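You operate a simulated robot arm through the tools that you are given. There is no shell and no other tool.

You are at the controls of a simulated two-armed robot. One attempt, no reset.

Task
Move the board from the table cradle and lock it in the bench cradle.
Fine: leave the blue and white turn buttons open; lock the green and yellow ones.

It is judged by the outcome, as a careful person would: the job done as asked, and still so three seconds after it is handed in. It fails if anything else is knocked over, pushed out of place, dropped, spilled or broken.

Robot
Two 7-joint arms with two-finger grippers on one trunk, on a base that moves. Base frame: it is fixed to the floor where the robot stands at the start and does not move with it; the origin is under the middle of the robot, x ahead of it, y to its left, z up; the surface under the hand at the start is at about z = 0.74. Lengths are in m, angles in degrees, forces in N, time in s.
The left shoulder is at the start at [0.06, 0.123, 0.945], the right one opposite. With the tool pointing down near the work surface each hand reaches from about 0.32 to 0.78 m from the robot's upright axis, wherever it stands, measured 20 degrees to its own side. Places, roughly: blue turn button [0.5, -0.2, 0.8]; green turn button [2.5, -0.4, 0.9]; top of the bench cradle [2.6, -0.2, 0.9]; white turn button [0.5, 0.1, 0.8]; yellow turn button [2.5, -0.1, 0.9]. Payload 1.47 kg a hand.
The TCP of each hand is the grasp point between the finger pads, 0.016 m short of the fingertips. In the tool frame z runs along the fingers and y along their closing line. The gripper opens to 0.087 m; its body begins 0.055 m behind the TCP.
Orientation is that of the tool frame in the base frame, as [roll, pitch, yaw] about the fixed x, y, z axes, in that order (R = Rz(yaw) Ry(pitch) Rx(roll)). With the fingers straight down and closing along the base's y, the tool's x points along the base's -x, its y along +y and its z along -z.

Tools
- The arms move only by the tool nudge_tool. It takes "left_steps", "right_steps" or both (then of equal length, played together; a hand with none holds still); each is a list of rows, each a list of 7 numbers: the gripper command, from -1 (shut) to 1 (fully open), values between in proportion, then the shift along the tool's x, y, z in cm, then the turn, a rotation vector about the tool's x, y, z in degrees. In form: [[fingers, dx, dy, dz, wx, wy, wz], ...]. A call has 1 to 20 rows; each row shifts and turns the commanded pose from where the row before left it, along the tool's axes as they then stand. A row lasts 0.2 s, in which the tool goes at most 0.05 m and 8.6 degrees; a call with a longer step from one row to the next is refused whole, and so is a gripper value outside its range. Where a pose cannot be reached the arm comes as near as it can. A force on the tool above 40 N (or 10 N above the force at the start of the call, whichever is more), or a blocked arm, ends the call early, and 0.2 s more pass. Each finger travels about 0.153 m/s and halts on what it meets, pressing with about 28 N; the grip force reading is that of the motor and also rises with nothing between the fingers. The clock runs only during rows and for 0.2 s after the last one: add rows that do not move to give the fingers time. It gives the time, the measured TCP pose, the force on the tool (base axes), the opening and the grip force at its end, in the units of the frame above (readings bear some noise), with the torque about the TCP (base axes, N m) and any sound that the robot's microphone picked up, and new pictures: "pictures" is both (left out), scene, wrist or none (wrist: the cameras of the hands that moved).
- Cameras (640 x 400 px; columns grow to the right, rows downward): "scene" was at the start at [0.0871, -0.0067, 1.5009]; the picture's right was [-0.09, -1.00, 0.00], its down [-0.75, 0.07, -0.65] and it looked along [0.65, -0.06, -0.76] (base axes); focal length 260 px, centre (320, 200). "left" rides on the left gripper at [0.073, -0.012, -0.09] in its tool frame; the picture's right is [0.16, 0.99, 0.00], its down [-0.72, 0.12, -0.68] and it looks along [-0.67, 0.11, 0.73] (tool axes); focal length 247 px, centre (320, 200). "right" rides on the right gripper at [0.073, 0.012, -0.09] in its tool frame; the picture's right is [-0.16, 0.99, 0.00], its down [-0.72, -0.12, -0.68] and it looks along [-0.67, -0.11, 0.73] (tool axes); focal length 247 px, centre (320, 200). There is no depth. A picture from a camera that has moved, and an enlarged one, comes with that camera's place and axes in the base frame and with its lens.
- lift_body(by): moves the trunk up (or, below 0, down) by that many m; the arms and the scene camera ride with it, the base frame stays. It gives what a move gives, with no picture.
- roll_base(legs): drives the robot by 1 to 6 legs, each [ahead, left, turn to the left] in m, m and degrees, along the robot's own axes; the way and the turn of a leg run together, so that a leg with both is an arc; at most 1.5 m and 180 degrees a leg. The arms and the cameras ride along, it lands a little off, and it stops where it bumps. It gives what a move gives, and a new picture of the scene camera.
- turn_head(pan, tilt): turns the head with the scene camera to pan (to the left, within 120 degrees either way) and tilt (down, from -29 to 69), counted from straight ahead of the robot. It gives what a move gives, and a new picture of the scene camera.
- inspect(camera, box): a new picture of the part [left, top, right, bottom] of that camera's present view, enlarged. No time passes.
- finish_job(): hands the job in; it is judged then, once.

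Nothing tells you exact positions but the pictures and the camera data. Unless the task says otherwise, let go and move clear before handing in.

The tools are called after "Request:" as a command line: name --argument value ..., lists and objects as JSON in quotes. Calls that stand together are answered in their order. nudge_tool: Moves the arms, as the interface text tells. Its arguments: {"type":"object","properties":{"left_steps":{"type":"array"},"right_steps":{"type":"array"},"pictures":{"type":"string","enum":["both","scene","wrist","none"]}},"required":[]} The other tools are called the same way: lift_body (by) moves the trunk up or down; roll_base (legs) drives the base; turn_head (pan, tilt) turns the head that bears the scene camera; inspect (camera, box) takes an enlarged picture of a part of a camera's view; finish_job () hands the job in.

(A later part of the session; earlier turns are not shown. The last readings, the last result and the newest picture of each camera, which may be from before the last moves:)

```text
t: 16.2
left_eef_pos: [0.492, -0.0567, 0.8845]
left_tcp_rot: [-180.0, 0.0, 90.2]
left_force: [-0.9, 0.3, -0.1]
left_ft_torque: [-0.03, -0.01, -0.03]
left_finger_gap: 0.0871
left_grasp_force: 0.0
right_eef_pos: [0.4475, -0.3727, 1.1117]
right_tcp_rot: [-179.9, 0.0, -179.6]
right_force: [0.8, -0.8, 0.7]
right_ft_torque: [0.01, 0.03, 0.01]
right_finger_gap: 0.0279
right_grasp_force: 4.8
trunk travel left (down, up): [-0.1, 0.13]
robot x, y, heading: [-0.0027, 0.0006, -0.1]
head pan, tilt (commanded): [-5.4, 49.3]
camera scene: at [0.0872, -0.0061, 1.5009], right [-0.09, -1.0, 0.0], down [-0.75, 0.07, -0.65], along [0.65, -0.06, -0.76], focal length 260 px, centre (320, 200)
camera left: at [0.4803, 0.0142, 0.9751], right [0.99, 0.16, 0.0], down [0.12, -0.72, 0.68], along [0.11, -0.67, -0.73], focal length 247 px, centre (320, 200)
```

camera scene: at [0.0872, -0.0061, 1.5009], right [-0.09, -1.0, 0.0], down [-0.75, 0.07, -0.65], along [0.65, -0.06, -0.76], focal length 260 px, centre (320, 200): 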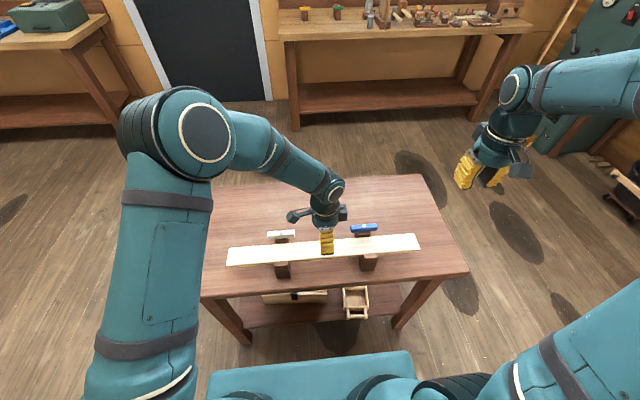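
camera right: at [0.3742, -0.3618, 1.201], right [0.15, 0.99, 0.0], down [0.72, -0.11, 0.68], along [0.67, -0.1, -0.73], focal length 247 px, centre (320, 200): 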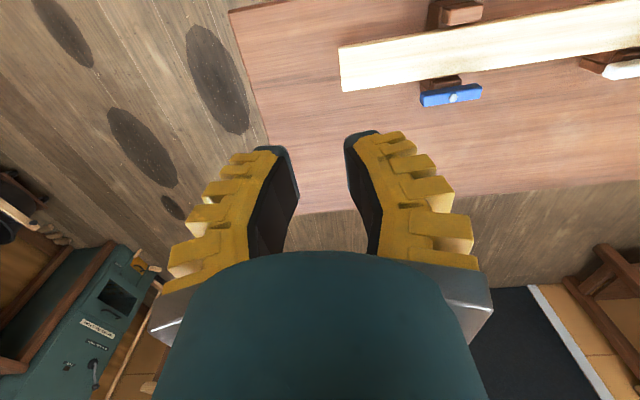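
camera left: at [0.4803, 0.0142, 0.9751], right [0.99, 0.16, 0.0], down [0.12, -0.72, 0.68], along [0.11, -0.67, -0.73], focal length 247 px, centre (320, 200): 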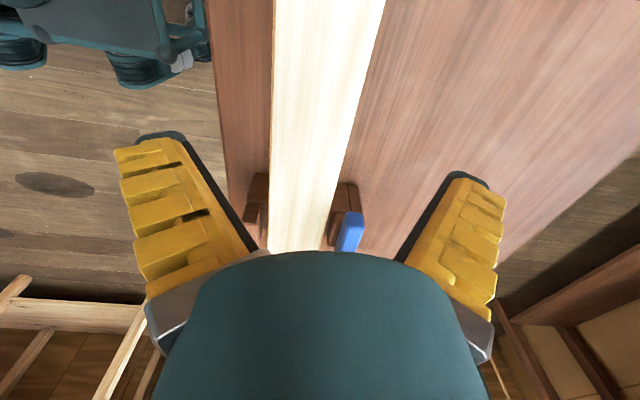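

The board is centred between the open fingers. I'll go down so the pads straddle its edges.

Request:
nudge_tool --left_steps '[[1, 0, 0, 2.5, 0, 0, 0], [1, 0, 0, 2.5, 0, 0, 0], [1, 0, 0, 2.0, 0, 0, 0], [1, 0, 0, 1.9, 0, 0, 0], [1, 0, 0, 0, 0, 0, 0]]' --pictures "both"

Request:
inspect --camera "scene" --box '[260, 190, 400, 280]'

```text
t: 17.4
left_eef_pos: [0.4916, -0.058, 0.7965]
left_tcp_rot: [-179.9, 0.0, 90.0]
left_force: [0.6, 0.4, -0.3]
left_ft_torque: [0.0, -0.01, 0.0]
left_finger_gap: 0.0868
left_grasp_force: 0.0
right_eef_pos: [0.4484, -0.373, 1.1119]
right_tcp_rot: [179.9, 0.0, -179.6]
right_force: [-0.1, 0.7, -0.3]
right_ft_torque: [-0.03, -0.01, -0.01]
right_finger_gap: 0.0282
right_grasp_force: 4.4
trunk travel left (down, up): [-0.1, 0.13]
robot x, y, heading: [-0.001, 0.0014, -0.0]
head pan, tilt (commanded): [-5.4, 49.3]
camera scene: at [0.087, -0.0066, 1.5009], right [-0.09, -1.0, 0.0], down [-0.75, 0.07, -0.65], along [0.65, -0.06, -0.76], focal length 260 px, centre (320, 200)
camera left: at [0.4797, 0.0135, 0.8877], right [0.99, 0.16, 0.0], down [0.12, -0.72, 0.68], along [0.11, -0.67, -0.73], focal length 247 px, centre (320, 200)
```

scene: 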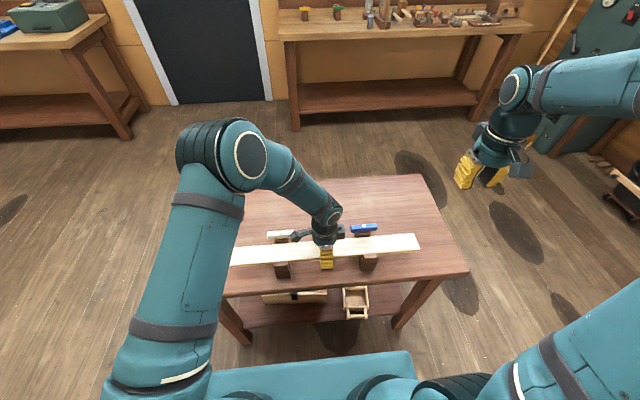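
left: 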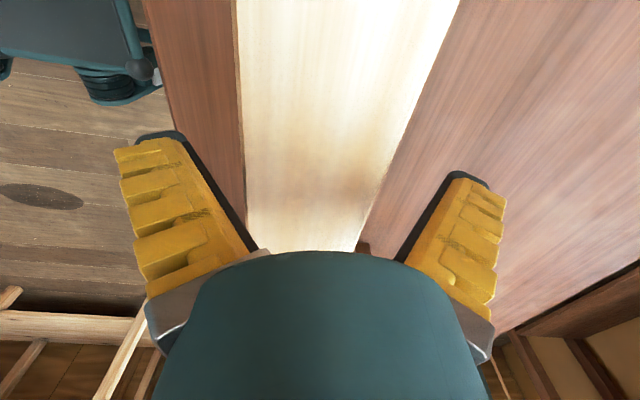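

```text
4.44 times, centred on (330, 235) of scene
camera zoom: at [0.087, -0.0066, 1.5009], right [-0.09, -1.0, 0.0], down [-0.75, 0.07, -0.65], along [0.65, -0.06, -0.76], focal length 1156 px, centre (276, 44)
```

zoom: 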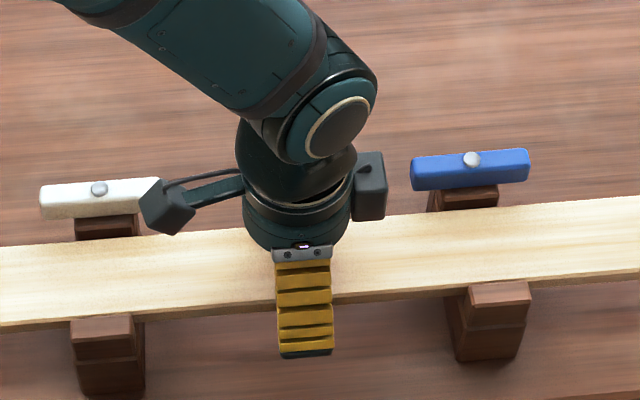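

The fingers straddle the board with no contact. I'll close on it.

Request:
nudge_tool --left_steps '[[-1, 0, 0, 0, 0, 0, 0], [-1, 0, 0, 0, 0, 0, 0], [-1, 0, 0, 0, 0, 0, 0], [-1, 0, 0, 0, 0, 0, 0]]' --pictures "both"

Request:
inspect --camera "scene" --box '[210, 190, 440, 330]'

```text
t: 18.4
left_eef_pos: [0.4921, -0.0589, 0.7971]
left_tcp_rot: [180.0, 0.0, 90.0]
left_force: [0.4, 0.4, -1.1]
left_ft_torque: [-0.02, 0.01, -0.02]
left_finger_gap: 0.0594
left_grasp_force: 27.4
right_eef_pos: [0.4466, -0.3731, 1.1109]
right_tcp_rot: [-180.0, 0.0, -179.6]
right_force: [-0.3, 0.3, 0.9]
right_ft_torque: [0.0, -0.03, 0.01]
right_finger_gap: 0.0282
right_grasp_force: 4.6
trunk travel left (down, up): [-0.1, 0.13]
robot x, y, heading: [0.0004, -0.0046, 0.3]
head pan, tilt (commanded): [-5.4, 49.3]
camera scene: at [0.0873, -0.0067, 1.5009], right [-0.09, -1.0, 0.0], down [-0.75, 0.07, -0.65], along [0.65, -0.06, -0.76], focal length 260 px, centre (320, 200)
camera left: at [0.4799, 0.0135, 0.8877], right [0.99, 0.16, 0.0], down [0.12, -0.72, 0.68], along [0.11, -0.67, -0.73], focal length 247 px, centre (320, 200)
```

scene: 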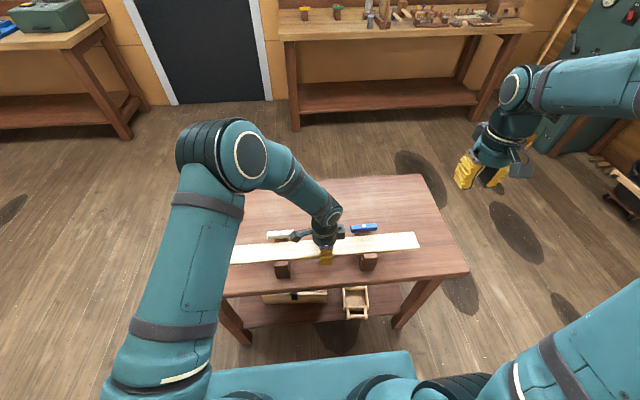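
left: 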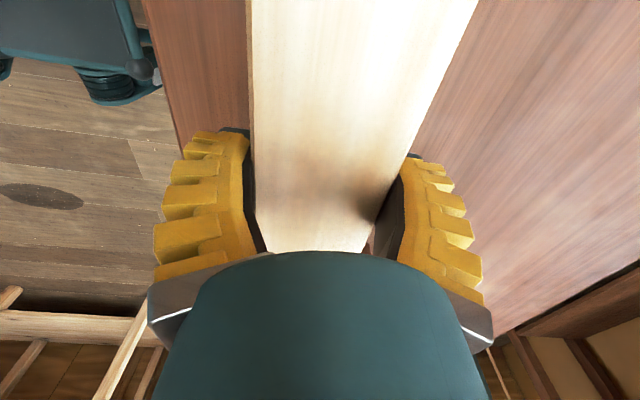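

```text
2.78 times, centred on (325, 260) of scene
camera zoom: at [0.0873, -0.0067, 1.5009], right [-0.09, -1.0, 0.0], down [-0.75, 0.07, -0.65], along [0.65, -0.06, -0.76], focal length 724 px, centre (306, 33)
```

zoom: 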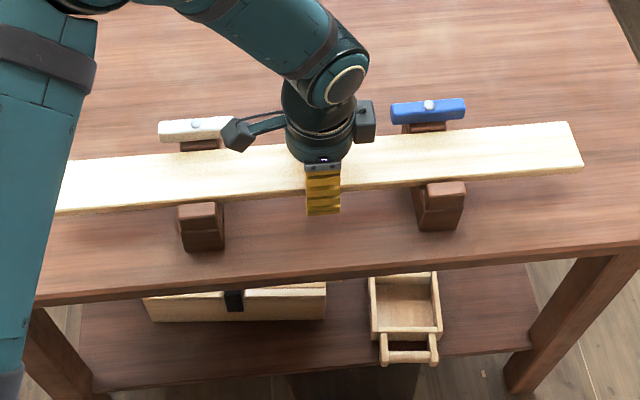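

The board is gripped (gap 59 mm). I'll lift slowly and watch for any hang-up.

Request:
nudge_tool --left_steps '[[-1, 0, 0, -0.5, 0, 0, 0], [-1, 0, 0, -0.5, 0, 0, 0], [-1, 0, 0, -1, 0, 0, 0], [-1, 0, 0, -1, 0, 0, 0]]' --pictures "both"

Request:
inspect --camera "scene" --box '[210, 190, 440, 330]'

```text
t: 19.4
left_eef_pos: [0.4906, -0.0592, 0.826]
left_tcp_rot: [-180.0, 0.0, 90.0]
left_force: [0.1, 1.2, -2.8]
left_ft_torque: [-0.02, 0.0, 0.0]
left_finger_gap: 0.0597
left_grasp_force: 27.7
right_eef_pos: [0.448, -0.3719, 1.1112]
right_tcp_rot: [-179.9, 0.0, -179.6]
right_force: [0.4, 0.0, -0.6]
right_ft_torque: [-0.02, -0.01, -0.01]
right_finger_gap: 0.0283
right_grasp_force: 4.1
trunk travel left (down, up): [-0.1, 0.13]
robot x, y, heading: [-0.0026, -0.0028, 0.0]
head pan, tilt (commanded): [-5.4, 49.3]
camera scene: at [0.0872, -0.0067, 1.5009], right [-0.09, -1.0, 0.0], down [-0.75, 0.07, -0.65], along [0.65, -0.06, -0.76], focal length 260 px, centre (320, 200)
camera left: at [0.4791, 0.0125, 0.9168], right [0.99, 0.16, 0.0], down [0.12, -0.72, 0.68], along [0.11, -0.67, -0.73], focal length 247 px, centre (320, 200)
```

scene: 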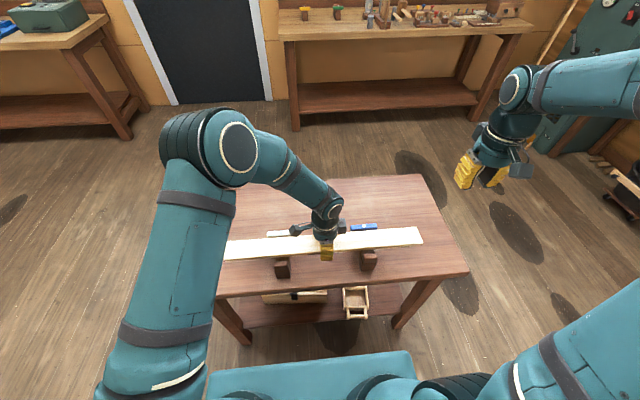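
left: 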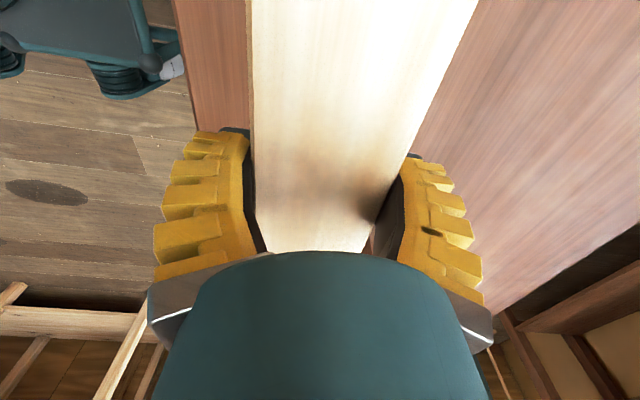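

```text
2.78 times, centred on (325, 260) of scene
camera zoom: at [0.0872, -0.0067, 1.5009], right [-0.09, -1.0, 0.0], down [-0.75, 0.07, -0.65], along [0.65, -0.06, -0.76], focal length 724 px, centre (306, 33)
```

zoom: 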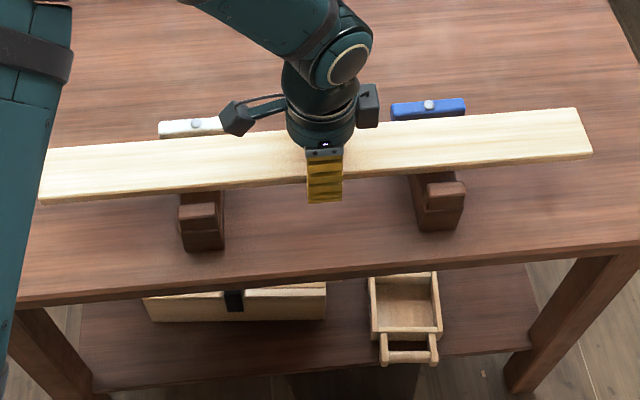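

The board came up level, weighing about 2.8 N. I'll raise it well clear and then look around to plan the drive.

Request:
nudge_tool --left_steps '[[-1, 0, 0, -2, 0, 0, 0], [-1, 0, 0, -3, 0, 0, 0], [-1, 0, 0, -4, 0, 0, 0], [-1, 0, 0, -4, 0, 0, 0], [-1, 0, 0, -4, 0, 0, 0], [-1, 0, 0, -4, 0, 0, 0], [-1, 0, 0, -2, 0, 0, 0]]' --pictures "scene"

Request:
turn_head --pan -60 --tilt 40

Request:
turn_head --pan 60 --tilt 40

Request:
turn_head --pan -10 --tilt 20

```text
t: 21.0
left_eef_pos: [0.4905, -0.0573, 1.057]
left_tcp_rot: [180.0, 0.0, 90.0]
left_force: [-0.2, -0.4, -2.4]
left_ft_torque: [0.02, -0.02, 0.01]
left_finger_gap: 0.0594
left_grasp_force: 27.9
right_eef_pos: [0.4482, -0.3737, 1.1111]
right_tcp_rot: [-180.0, 0.0, -179.6]
right_force: [0.3, 0.2, -0.3]
right_ft_torque: [0.02, 0.04, 0.01]
right_finger_gap: 0.028
right_grasp_force: 4.6
trunk travel left (down, up): [-0.1, 0.13]
robot x, y, heading: [0.0012, -0.0028, 0.3]
head pan, tilt (commanded): [-5.4, 49.3]
camera scene: at [0.0871, -0.0065, 1.5009], right [-0.09, -1.0, 0.0], down [-0.75, 0.07, -0.65], along [0.65, -0.06, -0.76], focal length 260 px, centre (320, 200)
```

scene: 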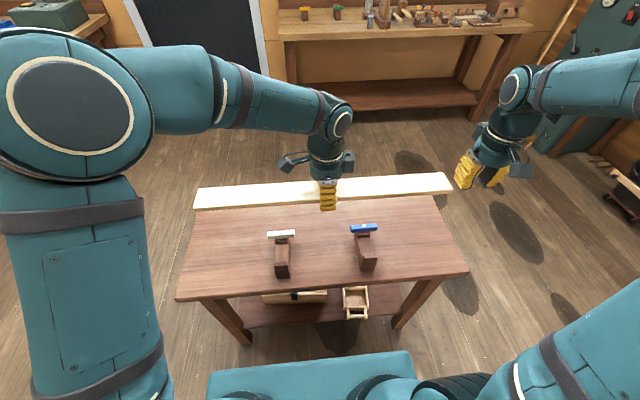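

```text
t: 22.2
left_eef_pos: [0.49, -0.0588, 1.0568]
left_tcp_rot: [179.9, 0.1, 90.0]
left_force: [0.6, -0.2, -3.3]
left_ft_torque: [-0.01, 0.02, 0.0]
left_finger_gap: 0.0593
left_grasp_force: 28.0
right_eef_pos: [0.448, -0.3733, 1.1114]
right_tcp_rot: [-180.0, 0.0, -179.6]
right_force: [0.2, -0.8, -0.6]
right_ft_torque: [0.01, 0.03, 0.0]
right_finger_gap: 0.028
right_grasp_force: 5.3
trunk travel left (down, up): [-0.1, 0.13]
robot x, y, heading: [-0.0016, 0.0012, 0.1]
head pan, tilt (commanded): [-60.0, 40.0]
camera scene: at [0.0525, -0.073, 1.5141], right [-0.87, -0.5, 0.0], down [-0.32, 0.56, -0.77], along [0.38, -0.66, -0.64], focal length 260 px, centre (320, 200)
```

scene: 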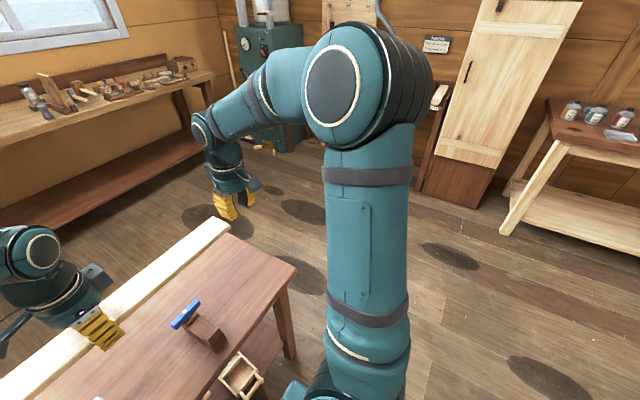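

```text
t: 24.2
left_eef_pos: [0.4894, -0.059, 1.0561]
left_tcp_rot: [-180.0, 0.0, 89.9]
left_force: [-1.2, 0.3, -2.6]
left_ft_torque: [0.0, -0.01, -0.03]
left_finger_gap: 0.0593
left_grasp_force: 28.0
right_eef_pos: [0.4481, -0.3726, 1.1101]
right_tcp_rot: [180.0, 0.0, -179.6]
right_force: [0.5, -0.1, 0.6]
right_ft_torque: [-0.05, 0.0, 0.0]
right_finger_gap: 0.0281
right_grasp_force: 4.6
trunk travel left (down, up): [-0.1, 0.13]
robot x, y, heading: [-0.0003, -0.0028, -0.1]
head pan, tilt (commanded): [60.0, 40.0]
camera scene: at [0.0525, 0.0742, 1.5141], right [0.87, -0.5, 0.0], down [-0.32, -0.56, -0.77], along [0.38, 0.66, -0.64], focal length 260 px, centre (320, 200)
```

scene: 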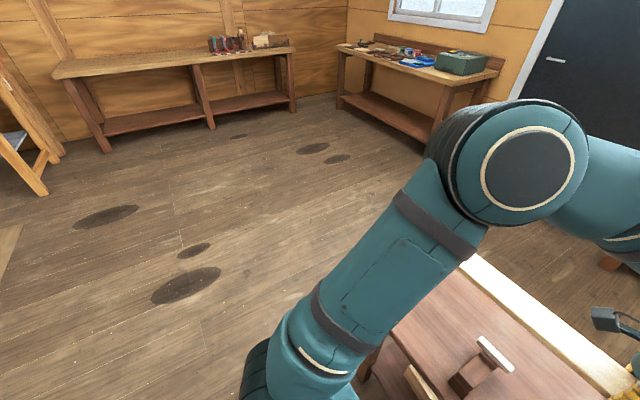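

```text
t: 25.6
left_eef_pos: [0.49, -0.0584, 1.0578]
left_tcp_rot: [-180.0, 0.0, 90.0]
left_force: [0.2, 0.6, -3.3]
left_ft_torque: [0.02, 0.04, 0.0]
left_finger_gap: 0.0596
left_grasp_force: 28.1
right_eef_pos: [0.448, -0.3729, 1.1103]
right_tcp_rot: [180.0, 0.0, -179.6]
right_force: [-0.9, 0.5, 0.4]
right_ft_torque: [-0.01, -0.01, 0.0]
right_finger_gap: 0.0283
right_grasp_force: 5.0
trunk travel left (down, up): [-0.1, 0.13]
robot x, y, heading: [-0.0022, 0.0025, -0.1]
head pan, tilt (commanded): [-10.0, 20.0]
camera scene: at [0.1017, -0.0155, 1.5455], right [-0.17, -0.98, 0.0], down [-0.34, 0.06, -0.94], along [0.93, -0.16, -0.34], focal length 260 px, centre (320, 200)
```

scene: 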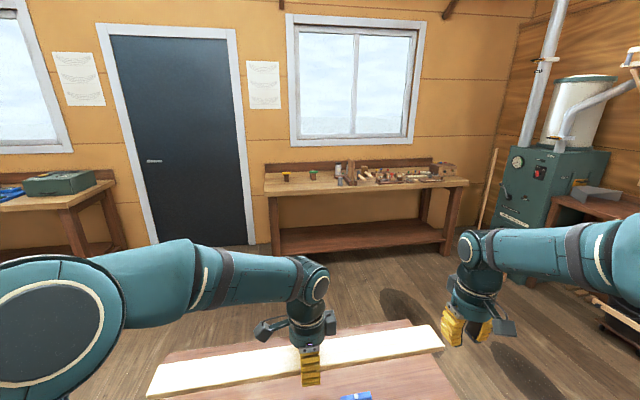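

The floor is open on both sides. I'll go round the right of the table, keeping the board at z≈1.06 above everything, first sliding right 1.15 m.

Request:
roll_base --legs '[[0, -1.15, 0]]'

```text
t: 36.1
left_eef_pos: [0.4956, -1.2134, 1.0568]
left_tcp_rot: [-180.0, 0.0, 90.5]
left_force: [0.2, -0.2, -2.2]
left_ft_torque: [-0.01, 0.0, 0.0]
left_finger_gap: 0.0597
left_grasp_force: 27.9
right_eef_pos: [0.4563, -1.5295, 1.1112]
right_tcp_rot: [180.0, -0.1, -179.1]
right_force: [-0.6, 0.6, 0.1]
right_ft_torque: [0.03, -0.01, -0.01]
right_finger_gap: 0.0285
right_grasp_force: 4.6
trunk travel left (down, up): [-0.1, 0.13]
robot x, y, heading: [0.0052, -1.1585, 0.6]
head pan, tilt (commanded): [-10.0, 20.0]
camera scene: at [0.107, -1.1741, 1.5455], right [-0.16, -0.99, 0.0], down [-0.34, 0.06, -0.94], along [0.93, -0.15, -0.34], focal length 260 px, centre (320, 200)
```

scene: 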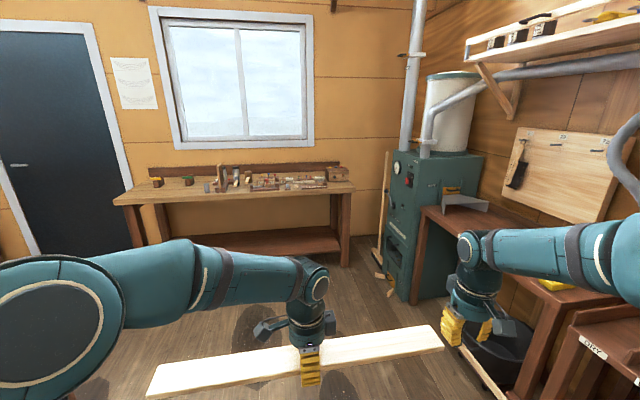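

The way ahead is clear on this side. I'll drive ahead 1.6 m past the table.

Request:
roll_base --legs '[[1.5, 0, -0.6]]'

```text
t: 43.5
left_eef_pos: [1.9869, -1.2125, 1.0567]
left_tcp_rot: [180.0, -0.1, 89.9]
left_force: [1.0, 0.2, -2.1]
left_ft_torque: [-0.03, 0.01, -0.02]
left_finger_gap: 0.0596
left_grasp_force: 28.2
right_eef_pos: [1.9452, -1.5271, 1.1106]
right_tcp_rot: [-180.0, 0.0, -179.7]
right_force: [0.7, -0.8, -0.2]
right_ft_torque: [0.0, -0.02, 0.0]
right_finger_gap: 0.0281
right_grasp_force: 4.5
trunk travel left (down, up): [-0.1, 0.13]
robot x, y, heading: [1.497, -1.1538, 0.2]
head pan, tilt (commanded): [-10.0, 20.0]
camera scene: at [1.599, -1.1697, 1.5455], right [-0.18, -0.98, 0.0], down [-0.34, 0.06, -0.94], along [0.93, -0.16, -0.34], focal length 260 px, centre (320, 200)
```

scene: 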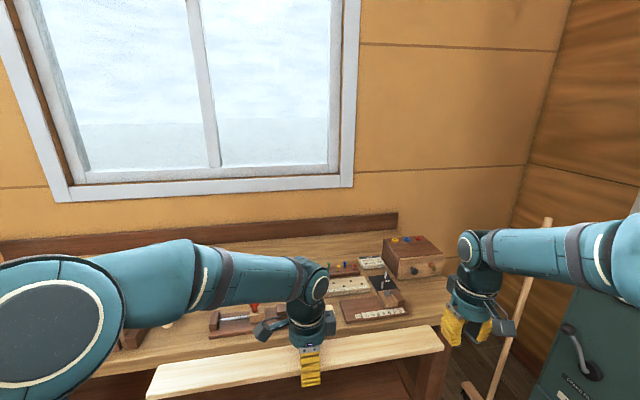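

I'm in front of the bench's right part. Before sliding left between table and bench, I'll look down to the left to check clearance.

Request:
turn_head --pan 75 --tilt 45

Request:
turn_head --pan 110 --tilt 55

```text
t: 45.1
left_eef_pos: [1.9865, -1.2137, 1.0577]
left_tcp_rot: [179.9, 0.0, 89.8]
left_force: [-0.8, 0.6, -2.5]
left_ft_torque: [0.0, -0.02, -0.03]
left_finger_gap: 0.0595
left_grasp_force: 28.3
right_eef_pos: [1.9445, -1.5277, 1.1111]
right_tcp_rot: [180.0, 0.0, -179.8]
right_force: [0.1, 0.4, -0.7]
right_ft_torque: [-0.01, 0.02, -0.01]
right_finger_gap: 0.0281
right_grasp_force: 4.6
trunk travel left (down, up): [-0.1, 0.13]
robot x, y, heading: [1.4958, -1.1537, 0.0]
head pan, tilt (commanded): [75.0, 45.0]
camera scene: at [1.5282, -1.0748, 1.5069], right [0.97, -0.26, 0.0], down [-0.18, -0.68, -0.71], along [0.18, 0.68, -0.71], focal length 260 px, centre (320, 200)
```

scene: 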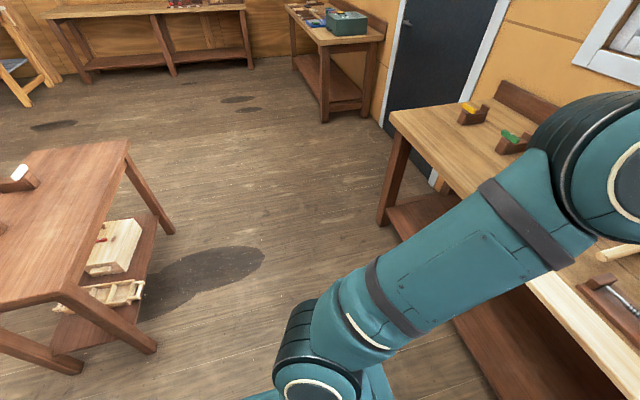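

```text
t: 46.1
left_eef_pos: [1.9869, -1.2139, 1.0578]
left_tcp_rot: [180.0, 0.0, 89.9]
left_force: [-1.1, -0.3, -2.8]
left_ft_torque: [0.0, 0.01, 0.0]
left_finger_gap: 0.0596
left_grasp_force: 28.3
right_eef_pos: [1.9439, -1.5271, 1.1112]
right_tcp_rot: [180.0, 0.1, -179.8]
right_force: [0.1, 0.3, 0.4]
right_ft_torque: [0.0, 0.0, 0.01]
right_finger_gap: 0.0283
right_grasp_force: 4.4
trunk travel left (down, up): [-0.1, 0.13]
robot x, y, heading: [1.4943, -1.1529, -0.1]
head pan, tilt (commanded): [110.0, 55.0]
camera scene: at [1.4825, -1.0855, 1.4935], right [0.94, 0.34, 0.0], down [0.28, -0.77, -0.57], along [-0.2, 0.54, -0.82], focal length 260 px, centre (320, 200)
```

scene: 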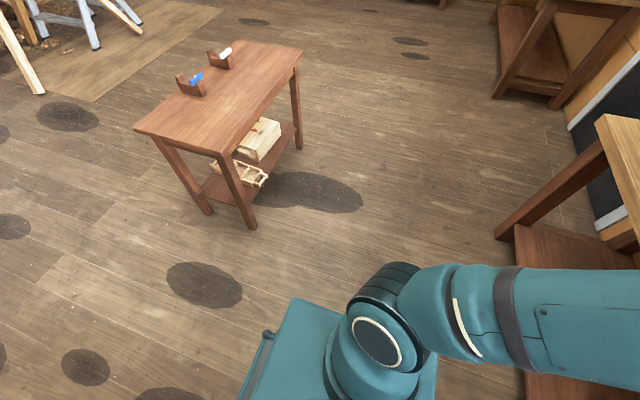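

There is ample room between table and bench. I'll go ahead 0.1 m and slide left 0.9 m to face the bench cradle.

Request:
roll_base --legs '[[0.1, 0, 0], [0, 0.9, 0]]'

Request:
turn_head --pan 0 --tilt 40

```text
t: 55.0
left_eef_pos: [2.089, -0.3232, 1.0571]
left_tcp_rot: [180.0, 0.0, 90.0]
left_force: [-0.8, -0.2, -2.5]
left_ft_torque: [-0.01, 0.02, 0.0]
left_finger_gap: 0.0592
left_grasp_force: 27.8
right_eef_pos: [2.0472, -0.6385, 1.111]
right_tcp_rot: [180.0, 0.1, -179.8]
right_force: [0.2, 0.0, -0.2]
right_ft_torque: [-0.01, 0.0, 0.0]
right_finger_gap: 0.0282
right_grasp_force: 4.9
trunk travel left (down, up): [-0.1, 0.13]
robot x, y, heading: [1.601, -0.2665, -0.2]
head pan, tilt (commanded): [110.0, 55.0]
camera scene: at [1.5841, -0.196, 1.4934], right [0.94, 0.34, 0.0], down [0.28, -0.77, -0.57], along [-0.2, 0.54, -0.82], focal length 260 px, centre (320, 200)
```

scene: 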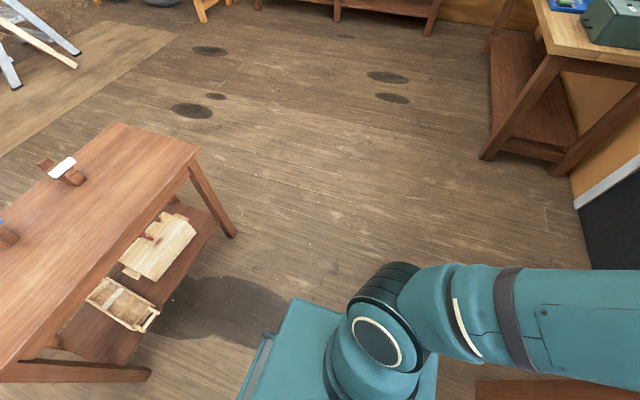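

```text
t: 56.9
left_eef_pos: [2.0889, -0.3235, 1.0572]
left_tcp_rot: [180.0, 0.0, 89.9]
left_force: [-0.5, 0.1, -2.0]
left_ft_torque: [-0.02, -0.02, -0.01]
left_finger_gap: 0.0596
left_grasp_force: 28.6
right_eef_pos: [2.0457, -0.637, 1.1108]
right_tcp_rot: [180.0, 0.0, -179.7]
right_force: [-0.1, -0.7, -0.1]
right_ft_torque: [-0.02, -0.05, -0.02]
right_finger_gap: 0.0282
right_grasp_force: 4.6
trunk travel left (down, up): [-0.1, 0.13]
robot x, y, heading: [1.5935, -0.2661, -0.3]
head pan, tilt (commanded): [0.0, 40.0]
camera scene: at [1.6936, -0.264, 1.5141], right [0.0, -1.0, 0.0], down [-0.64, 0.0, -0.77], along [0.77, 0.0, -0.64], focal length 260 px, centre (320, 200)
```

scene: 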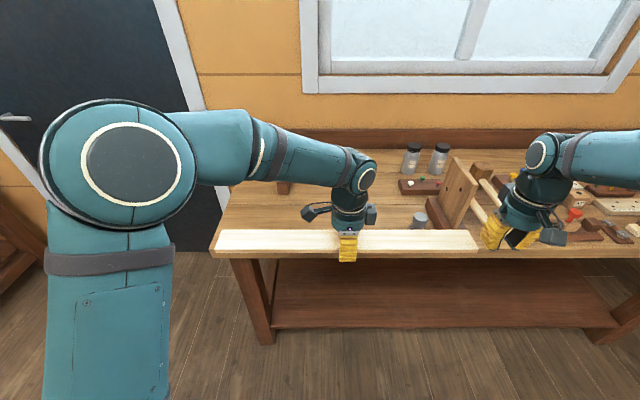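

The left arm hides the bench cradle in this view. I'll slide left 0.4 m so that the cradle shows between the two hands.

Request:
roll_base --legs '[[0, 0.4, 0]]'

Request:
inspect --camera "scene" --box '[360, 100, 520, 260]'

```text
t: 61.0
left_eef_pos: [2.0904, 0.0746, 1.0565]
left_tcp_rot: [-179.9, -0.1, 89.5]
left_force: [0.2, 0.7, -2.8]
left_ft_torque: [-0.01, -0.04, 0.0]
left_finger_gap: 0.0593
left_grasp_force: 27.4
right_eef_pos: [2.0463, -0.2389, 1.1115]
right_tcp_rot: [180.0, 0.0, 179.9]
right_force: [0.7, -0.4, -1.2]
right_ft_torque: [-0.01, 0.0, 0.02]
right_finger_gap: 0.028
right_grasp_force: 5.0
trunk travel left (down, up): [-0.1, 0.13]
robot x, y, heading: [1.5959, 0.137, -0.7]
head pan, tilt (commanded): [0.0, 40.0]
camera scene: at [1.6957, 0.138, 1.5141], right [-0.01, -1.0, 0.0], down [-0.64, 0.01, -0.77], along [0.77, -0.01, -0.64], focal length 260 px, centre (320, 200)
```

scene: 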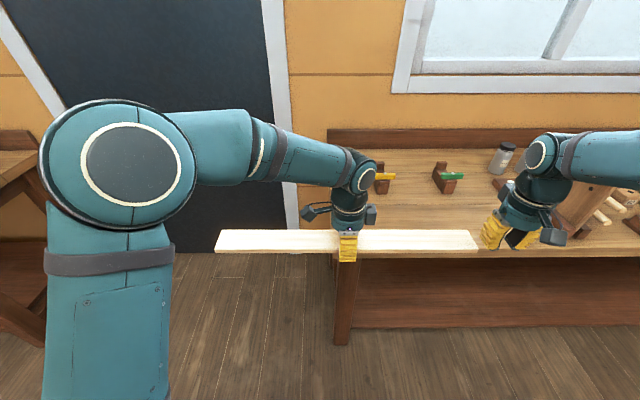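

```text
2.50 times, centred on (440, 180) of scene
camera zoom: at [1.6957, 0.138, 1.5141], right [-0.01, -1.0, 0.0], down [-0.64, 0.01, -0.77], along [0.77, -0.01, -0.64], focal length 650 px, centre (20, 250)
```

zoom: 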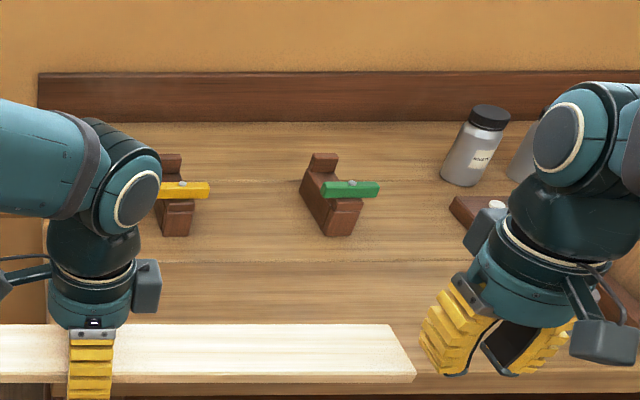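

Now I see the bench cradle: each block has a near lip carrying the button (bar parallel to the board, open) and a far lip, with the seat between. I'll enlarge it.

Request:
inspect --camera "scene" --box '[385, 145, 485, 205]'

Request:
inspect --camera "right" --box '[0, 0, 640, 400]'

```text
6.40 times, centred on (435, 175) of scene
camera zoom: at [1.6957, 0.138, 1.5141], right [-0.01, -1.0, 0.0], down [-0.64, 0.01, -0.77], along [0.77, -0.01, -0.64], focal length 1665 px, centre (-416, 360)
```

zoom: 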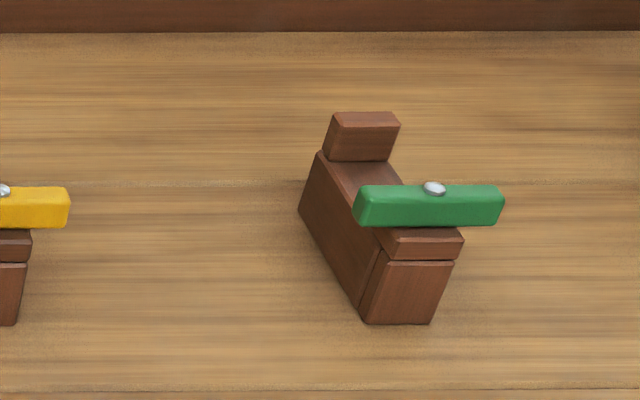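

```text
1.00 times, centred on (320, 200) of right (not enlarged: the box is as wide or as high as the picture)
camera zoom: at [1.9718, -0.2267, 1.201], right [0.16, 0.99, 0.0], down [0.72, -0.12, 0.68], along [0.67, -0.11, -0.73], focal length 247 px, centre (320, 200)
```

zoom: 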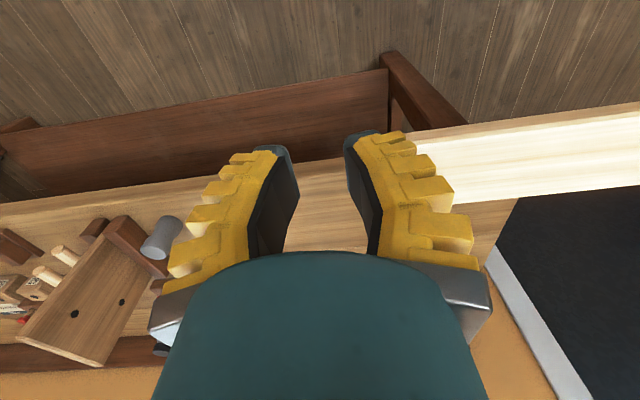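

Triangulating with the first view puts the bench pivots near (2.54, -0.13) and (2.54, -0.394), top z≈0.938, and the seat centre near x≈2.59. A tall piece stands on the bench near my right hand's path, so I'll raise and pull back the right hand before moving.

Request:
nudge_tool --right_steps '[[-0.5, 0.5, 0, -4, 0, 0, 0], [-0.5, 1.5, 0, -4, 0, 0, 0], [-0.5, 1.5, 0, -4, 0, 0, 0], [-0.5, 1.5, 0, -4, 0, 0, 0], [-0.5, 1.0, 0, -2, 0, 0, 0]]' --pictures "none"

Request:
roll_base --legs '[[0, -0.345, 0.7]]'

```text
t: 62.1
left_eef_pos: [2.0901, 0.0745, 1.0579]
left_tcp_rot: [-180.0, 0.1, 89.5]
left_force: [-0.7, -0.4, -2.2]
left_ft_torque: [0.01, -0.01, -0.03]
left_finger_gap: 0.0597
left_grasp_force: 28.4
right_eef_pos: [1.9818, -0.237, 1.2918]
right_tcp_rot: [179.9, 0.0, 179.9]
right_force: [0.0, -0.3, 0.0]
right_ft_torque: [0.0, 0.01, 0.0]
right_finger_gap: 0.028
right_grasp_force: 4.8
trunk travel left (down, up): [-0.1, 0.13]
robot x, y, heading: [1.5991, 0.139, -0.2]
head pan, tilt (commanded): [0.0, 40.0]
```

```text
t: 65.8
left_eef_pos: [2.0904, -0.2635, 1.0564]
left_tcp_rot: [180.0, 0.0, 90.5]
left_force: [-0.3, -0.1, -2.4]
left_ft_torque: [0.04, 0.0, -0.02]
left_finger_gap: 0.0595
left_grasp_force: 28.2
right_eef_pos: [1.9895, -0.5787, 1.2917]
right_tcp_rot: [179.9, 0.0, -179.2]
right_force: [0.4, -0.2, -0.2]
right_ft_torque: [0.0, 0.01, -0.03]
right_finger_gap: 0.0281
right_grasp_force: 4.3
trunk travel left (down, up): [-0.1, 0.13]
robot x, y, heading: [1.6004, -0.2119, 0.8]
head pan, tilt (commanded): [0.0, 40.0]
camera scene: at [1.6956, -0.2083, 1.5141], right [0.01, -1.0, 0.0], down [-0.64, -0.01, -0.77], along [0.77, 0.01, -0.64], focal length 260 px, centre (320, 200)
```

scene: 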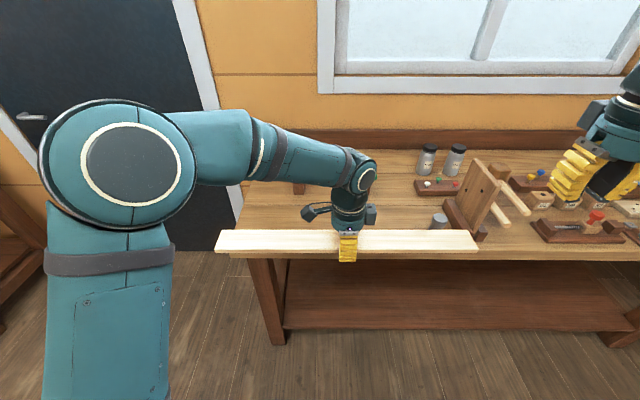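

The path forward is clear: the board ends about 0.14 m short of the tall piece. I'll drive ahead 0.35 m.

Request:
roll_base --legs '[[0.35, 0, -0.6]]'

Request:
turn_head --pan 0 --tilt 55

Request:
inspect --camera "left" --box '[0, 0, 640, 400]'

Request:
inspect --camera "right" --box '[0, 0, 640, 400]'

```text
t: 68.1
left_eef_pos: [2.4452, -0.2706, 1.0553]
left_tcp_rot: [180.0, -0.1, 89.6]
left_force: [0.1, -0.4, -2.8]
left_ft_torque: [0.0, 0.01, 0.0]
left_finger_gap: 0.0595
left_grasp_force: 28.3
right_eef_pos: [2.3373, -0.5842, 1.2909]
right_tcp_rot: [179.9, 0.1, 180.0]
right_force: [0.6, 0.6, 0.7]
right_ft_torque: [-0.01, 0.02, -0.02]
right_finger_gap: 0.0281
right_grasp_force: 4.2
trunk travel left (down, up): [-0.1, 0.13]
robot x, y, heading: [1.9502, -0.207, -0.2]
head pan, tilt (commanded): [0.0, 40.0]
camera scene: at [2.0501, -0.2095, 1.5141], right [-0.01, -1.0, 0.0], down [-0.64, 0.01, -0.77], along [0.77, -0.01, -0.64], focal length 260 px, centre (320, 200)
```

scene: 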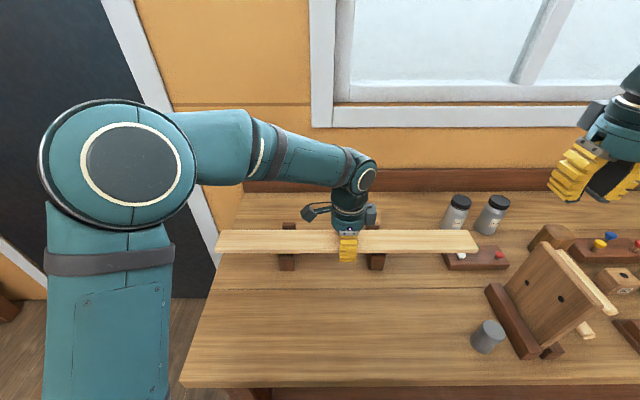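

```text
t: 68.8
left_eef_pos: [2.4432, -0.2718, 1.0564]
left_tcp_rot: [-180.0, 0.0, 89.6]
left_force: [0.4, 0.4, -2.8]
left_ft_torque: [0.01, 0.0, 0.03]
left_finger_gap: 0.0596
left_grasp_force: 28.0
right_eef_pos: [2.3372, -0.5851, 1.291]
right_tcp_rot: [-180.0, 0.0, -180.0]
right_force: [0.2, 0.4, 0.6]
right_ft_torque: [0.02, -0.01, 0.0]
right_finger_gap: 0.0283
right_grasp_force: 4.2
trunk travel left (down, up): [-0.1, 0.13]
robot x, y, heading: [1.9537, -0.2096, -0.3]
head pan, tilt (commanded): [0.0, 55.0]
camera scene: at [2.0362, -0.2094, 1.4935], right [-0.01, -1.0, 0.0], down [-0.82, 0.01, -0.57], along [0.57, 0.0, -0.82], focal length 260 px, centre (320, 200)
```

scene: 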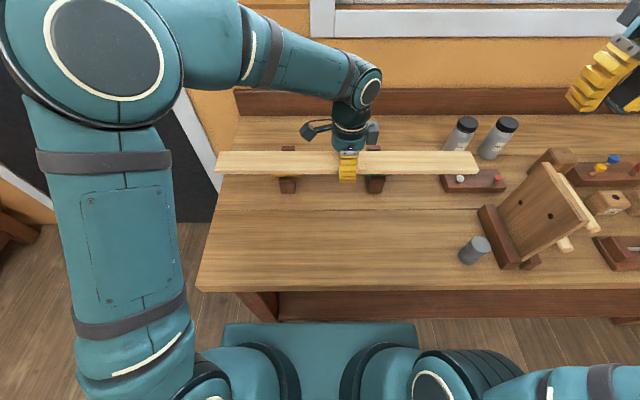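

```text
1.00 times, centred on (320, 200) of left (not enlarged: the box is as wide or as high as the picture)
camera zoom: at [2.4326, -0.1993, 1.1474], right [0.99, 0.15, 0.0], down [0.11, -0.72, 0.68], along [0.1, -0.67, -0.73], focal length 247 px, centre (320, 200)
```

zoom: 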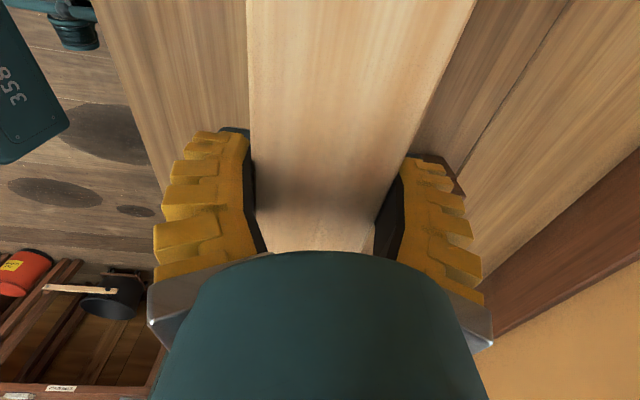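

```text
1.00 times, centred on (320, 200) of right (not enlarged: the box is as wide or as high as the picture)
camera zoom: at [2.2637, -0.5729, 1.3815], right [0.16, 0.99, 0.0], down [0.72, -0.12, 0.68], along [0.67, -0.11, -0.73], focal length 247 px, centre (320, 200)
```

zoom: 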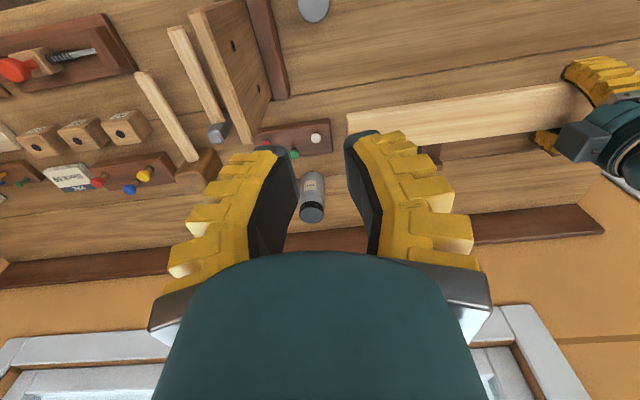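

I'm in place, with both cradle blocks visible just behind and below the board. I'll enlarge them.

Request:
inspect --camera "scene" --box '[260, 130, 400, 210]'

```text
4.57 times, centred on (330, 170) of scene
camera zoom: at [2.0362, -0.2094, 1.4935], right [-0.01, -1.0, 0.0], down [-0.82, 0.01, -0.57], along [0.57, 0.0, -0.82], focal length 1189 px, centre (274, 337)
```

zoom: 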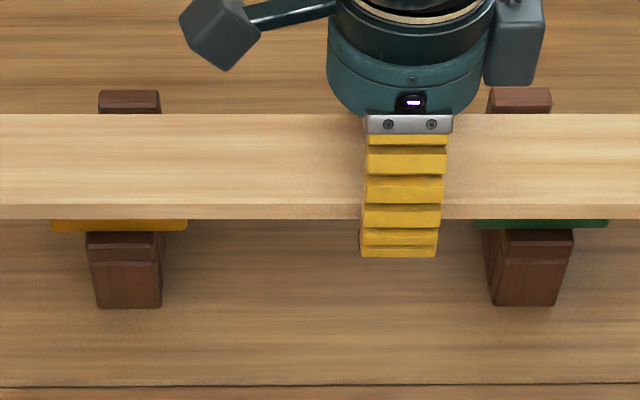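

The block near faces sit at x≈2.51, their far ends near x≈2.645, and the pair is centred near y≈-0.244. I'll bring the board over the seat (x≈2.58), hovering well above the buttons, and look again.

Request:
nudge_tool --left_steps '[[-1, 0.55, 2.73, 1.0, 0, 0, -0.08], [-1, 0.55, 2.73, 1.0, 0, 0, -0.08], [-1, 0.55, 2.73, 1.0, 0, 0, -0.08], [-1, 0.55, 2.73, 1.0, 0, 0, -0.08], [-1, 0.55, 2.73, 1.0, 0, 0, -0.08], [-1, 0, 0, 0, 0, 0, 0]]' --pictures "both"

Request:
inspect --camera "scene" --box '[260, 100, 400, 200]'

```text
t: 70.2
left_eef_pos: [2.5835, -0.2449, 1.0066]
left_tcp_rot: [180.0, 0.1, 89.9]
left_force: [0.1, -0.8, -2.5]
left_ft_torque: [-0.01, -0.01, -0.02]
left_finger_gap: 0.0595
left_grasp_force: 28.4
right_eef_pos: [2.3365, -0.5843, 1.2911]
right_tcp_rot: [-180.0, 0.0, 179.9]
right_force: [-0.7, 0.7, 0.2]
right_ft_torque: [0.0, -0.01, -0.02]
right_finger_gap: 0.028
right_grasp_force: 4.7
trunk travel left (down, up): [-0.1, 0.13]
robot x, y, heading: [1.9564, -0.2066, -0.3]
head pan, tilt (commanded): [0.0, 55.0]
camera scene: at [2.0358, -0.2094, 1.4935], right [-0.01, -1.0, 0.0], down [-0.82, 0.01, -0.57], along [0.57, 0.0, -0.82], focal length 260 px, centre (320, 200)
camera left: at [2.5718, -0.1717, 1.0971], right [0.99, 0.16, 0.0], down [0.12, -0.72, 0.68], along [0.11, -0.67, -0.73], focal length 247 px, centre (320, 200)
```

scene: 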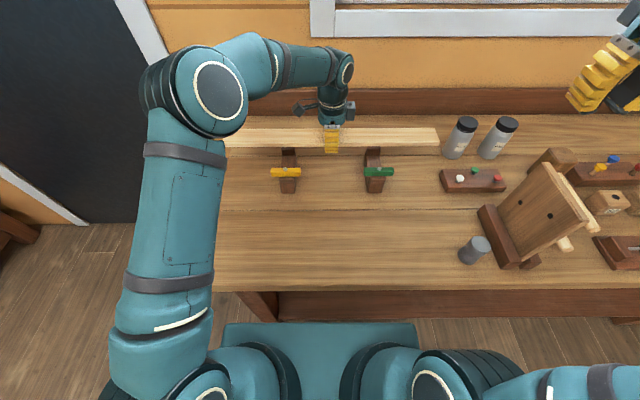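
left: 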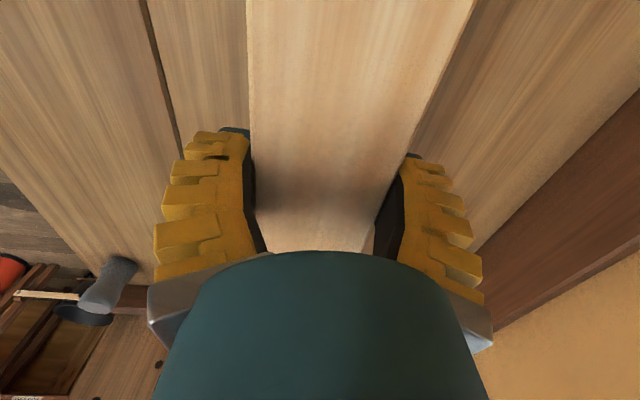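

```text
4.00 times, centred on (330, 150) of scene
camera zoom: at [2.0358, -0.2094, 1.4935], right [-0.01, -1.0, 0.0], down [-0.82, 0.01, -0.57], along [0.57, 0.0, -0.82], focal length 1040 px, centre (280, 400)
```

zoom: 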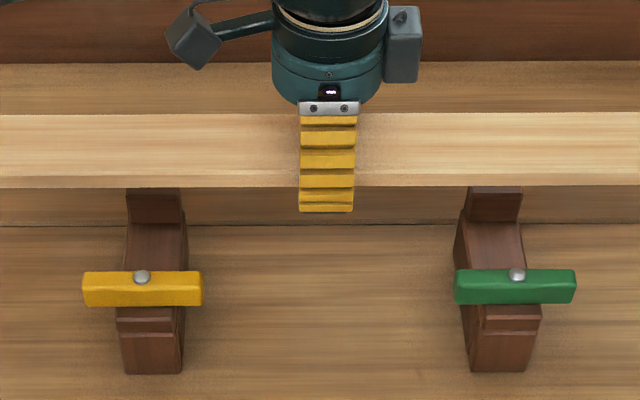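

The seat is visible: its far lip's inner face is near x≈2.62 and the pivots near x≈2.53. My height estimate is uncertain by some millimetres, so I'll bring the right wrist camera in for a close second view of the green side.

Request:
nudge_tool --right_steps '[[-0.5, -1.06, 1.9, 3.8, 0, 0, 0], [-0.5, -1.06, 1.9, 3.8, 0, 0, 0], [-0.5, -1.06, 1.9, 3.8, 0, 0, 0], [-0.5, -1.06, 1.9, 3.8, 0, 0, 0], [-0.5, -1.06, 1.9, 3.8, 0, 0, 0], [-0.5, -1.06, 1.9, 3.8, 0, 0, 0], [-0.5, 0, 0, 0, 0, 0, 0]]' --pictures "both"

Request:
inspect --camera "right" --box '[240, 60, 480, 210]'

```text
t: 71.8
left_eef_pos: [2.5839, -0.2444, 1.0075]
left_tcp_rot: [-180.0, 0.0, 90.0]
left_force: [0.4, 0.0, -2.6]
left_ft_torque: [0.02, -0.02, 0.04]
left_finger_gap: 0.0597
left_grasp_force: 27.9
right_eef_pos: [2.4015, -0.4713, 1.0635]
right_tcp_rot: [-179.9, 0.0, 179.9]
right_force: [-0.8, -0.6, 0.6]
right_ft_torque: [-0.01, -0.03, 0.07]
right_finger_gap: 0.0283
right_grasp_force: 4.0
trunk travel left (down, up): [-0.1, 0.13]
robot x, y, heading: [1.9538, -0.2088, -0.5]
head pan, tilt (commanded): [0.0, 55.0]
camera scene: at [2.0357, -0.2095, 1.4935], right [-0.01, -1.0, 0.0], down [-0.82, 0.01, -0.57], along [0.57, 0.0, -0.82], focal length 260 px, centre (320, 200)
camera right: at [2.3284, -0.4588, 1.153], right [0.16, 0.99, 0.0], down [0.72, -0.12, 0.68], along [0.67, -0.11, -0.73], focal length 247 px, centre (320, 200)
```

scene: 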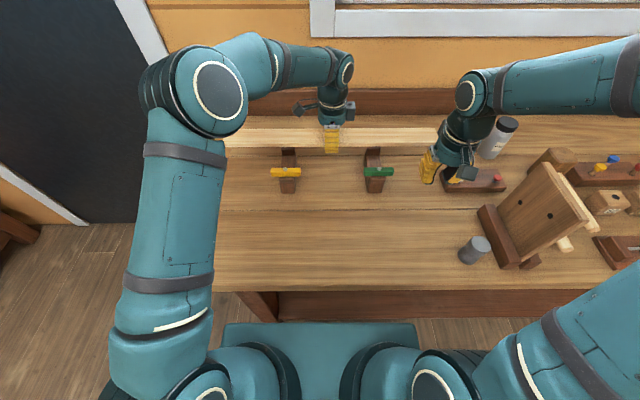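
right: 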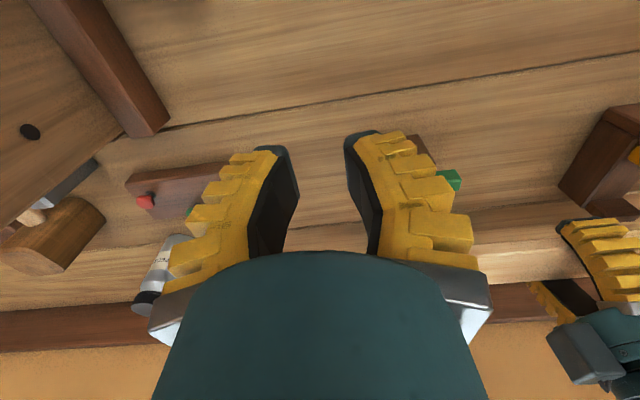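

```text
2.67 times, centred on (360, 135) of right
camera zoom: at [2.3284, -0.4588, 1.153], right [0.16, 0.99, 0.0], down [0.72, -0.12, 0.68], along [0.67, -0.11, -0.73], focal length 659 px, centre (213, 373)
```

zoom: 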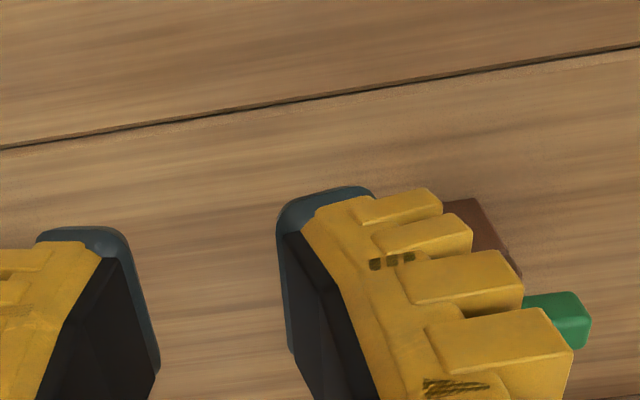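

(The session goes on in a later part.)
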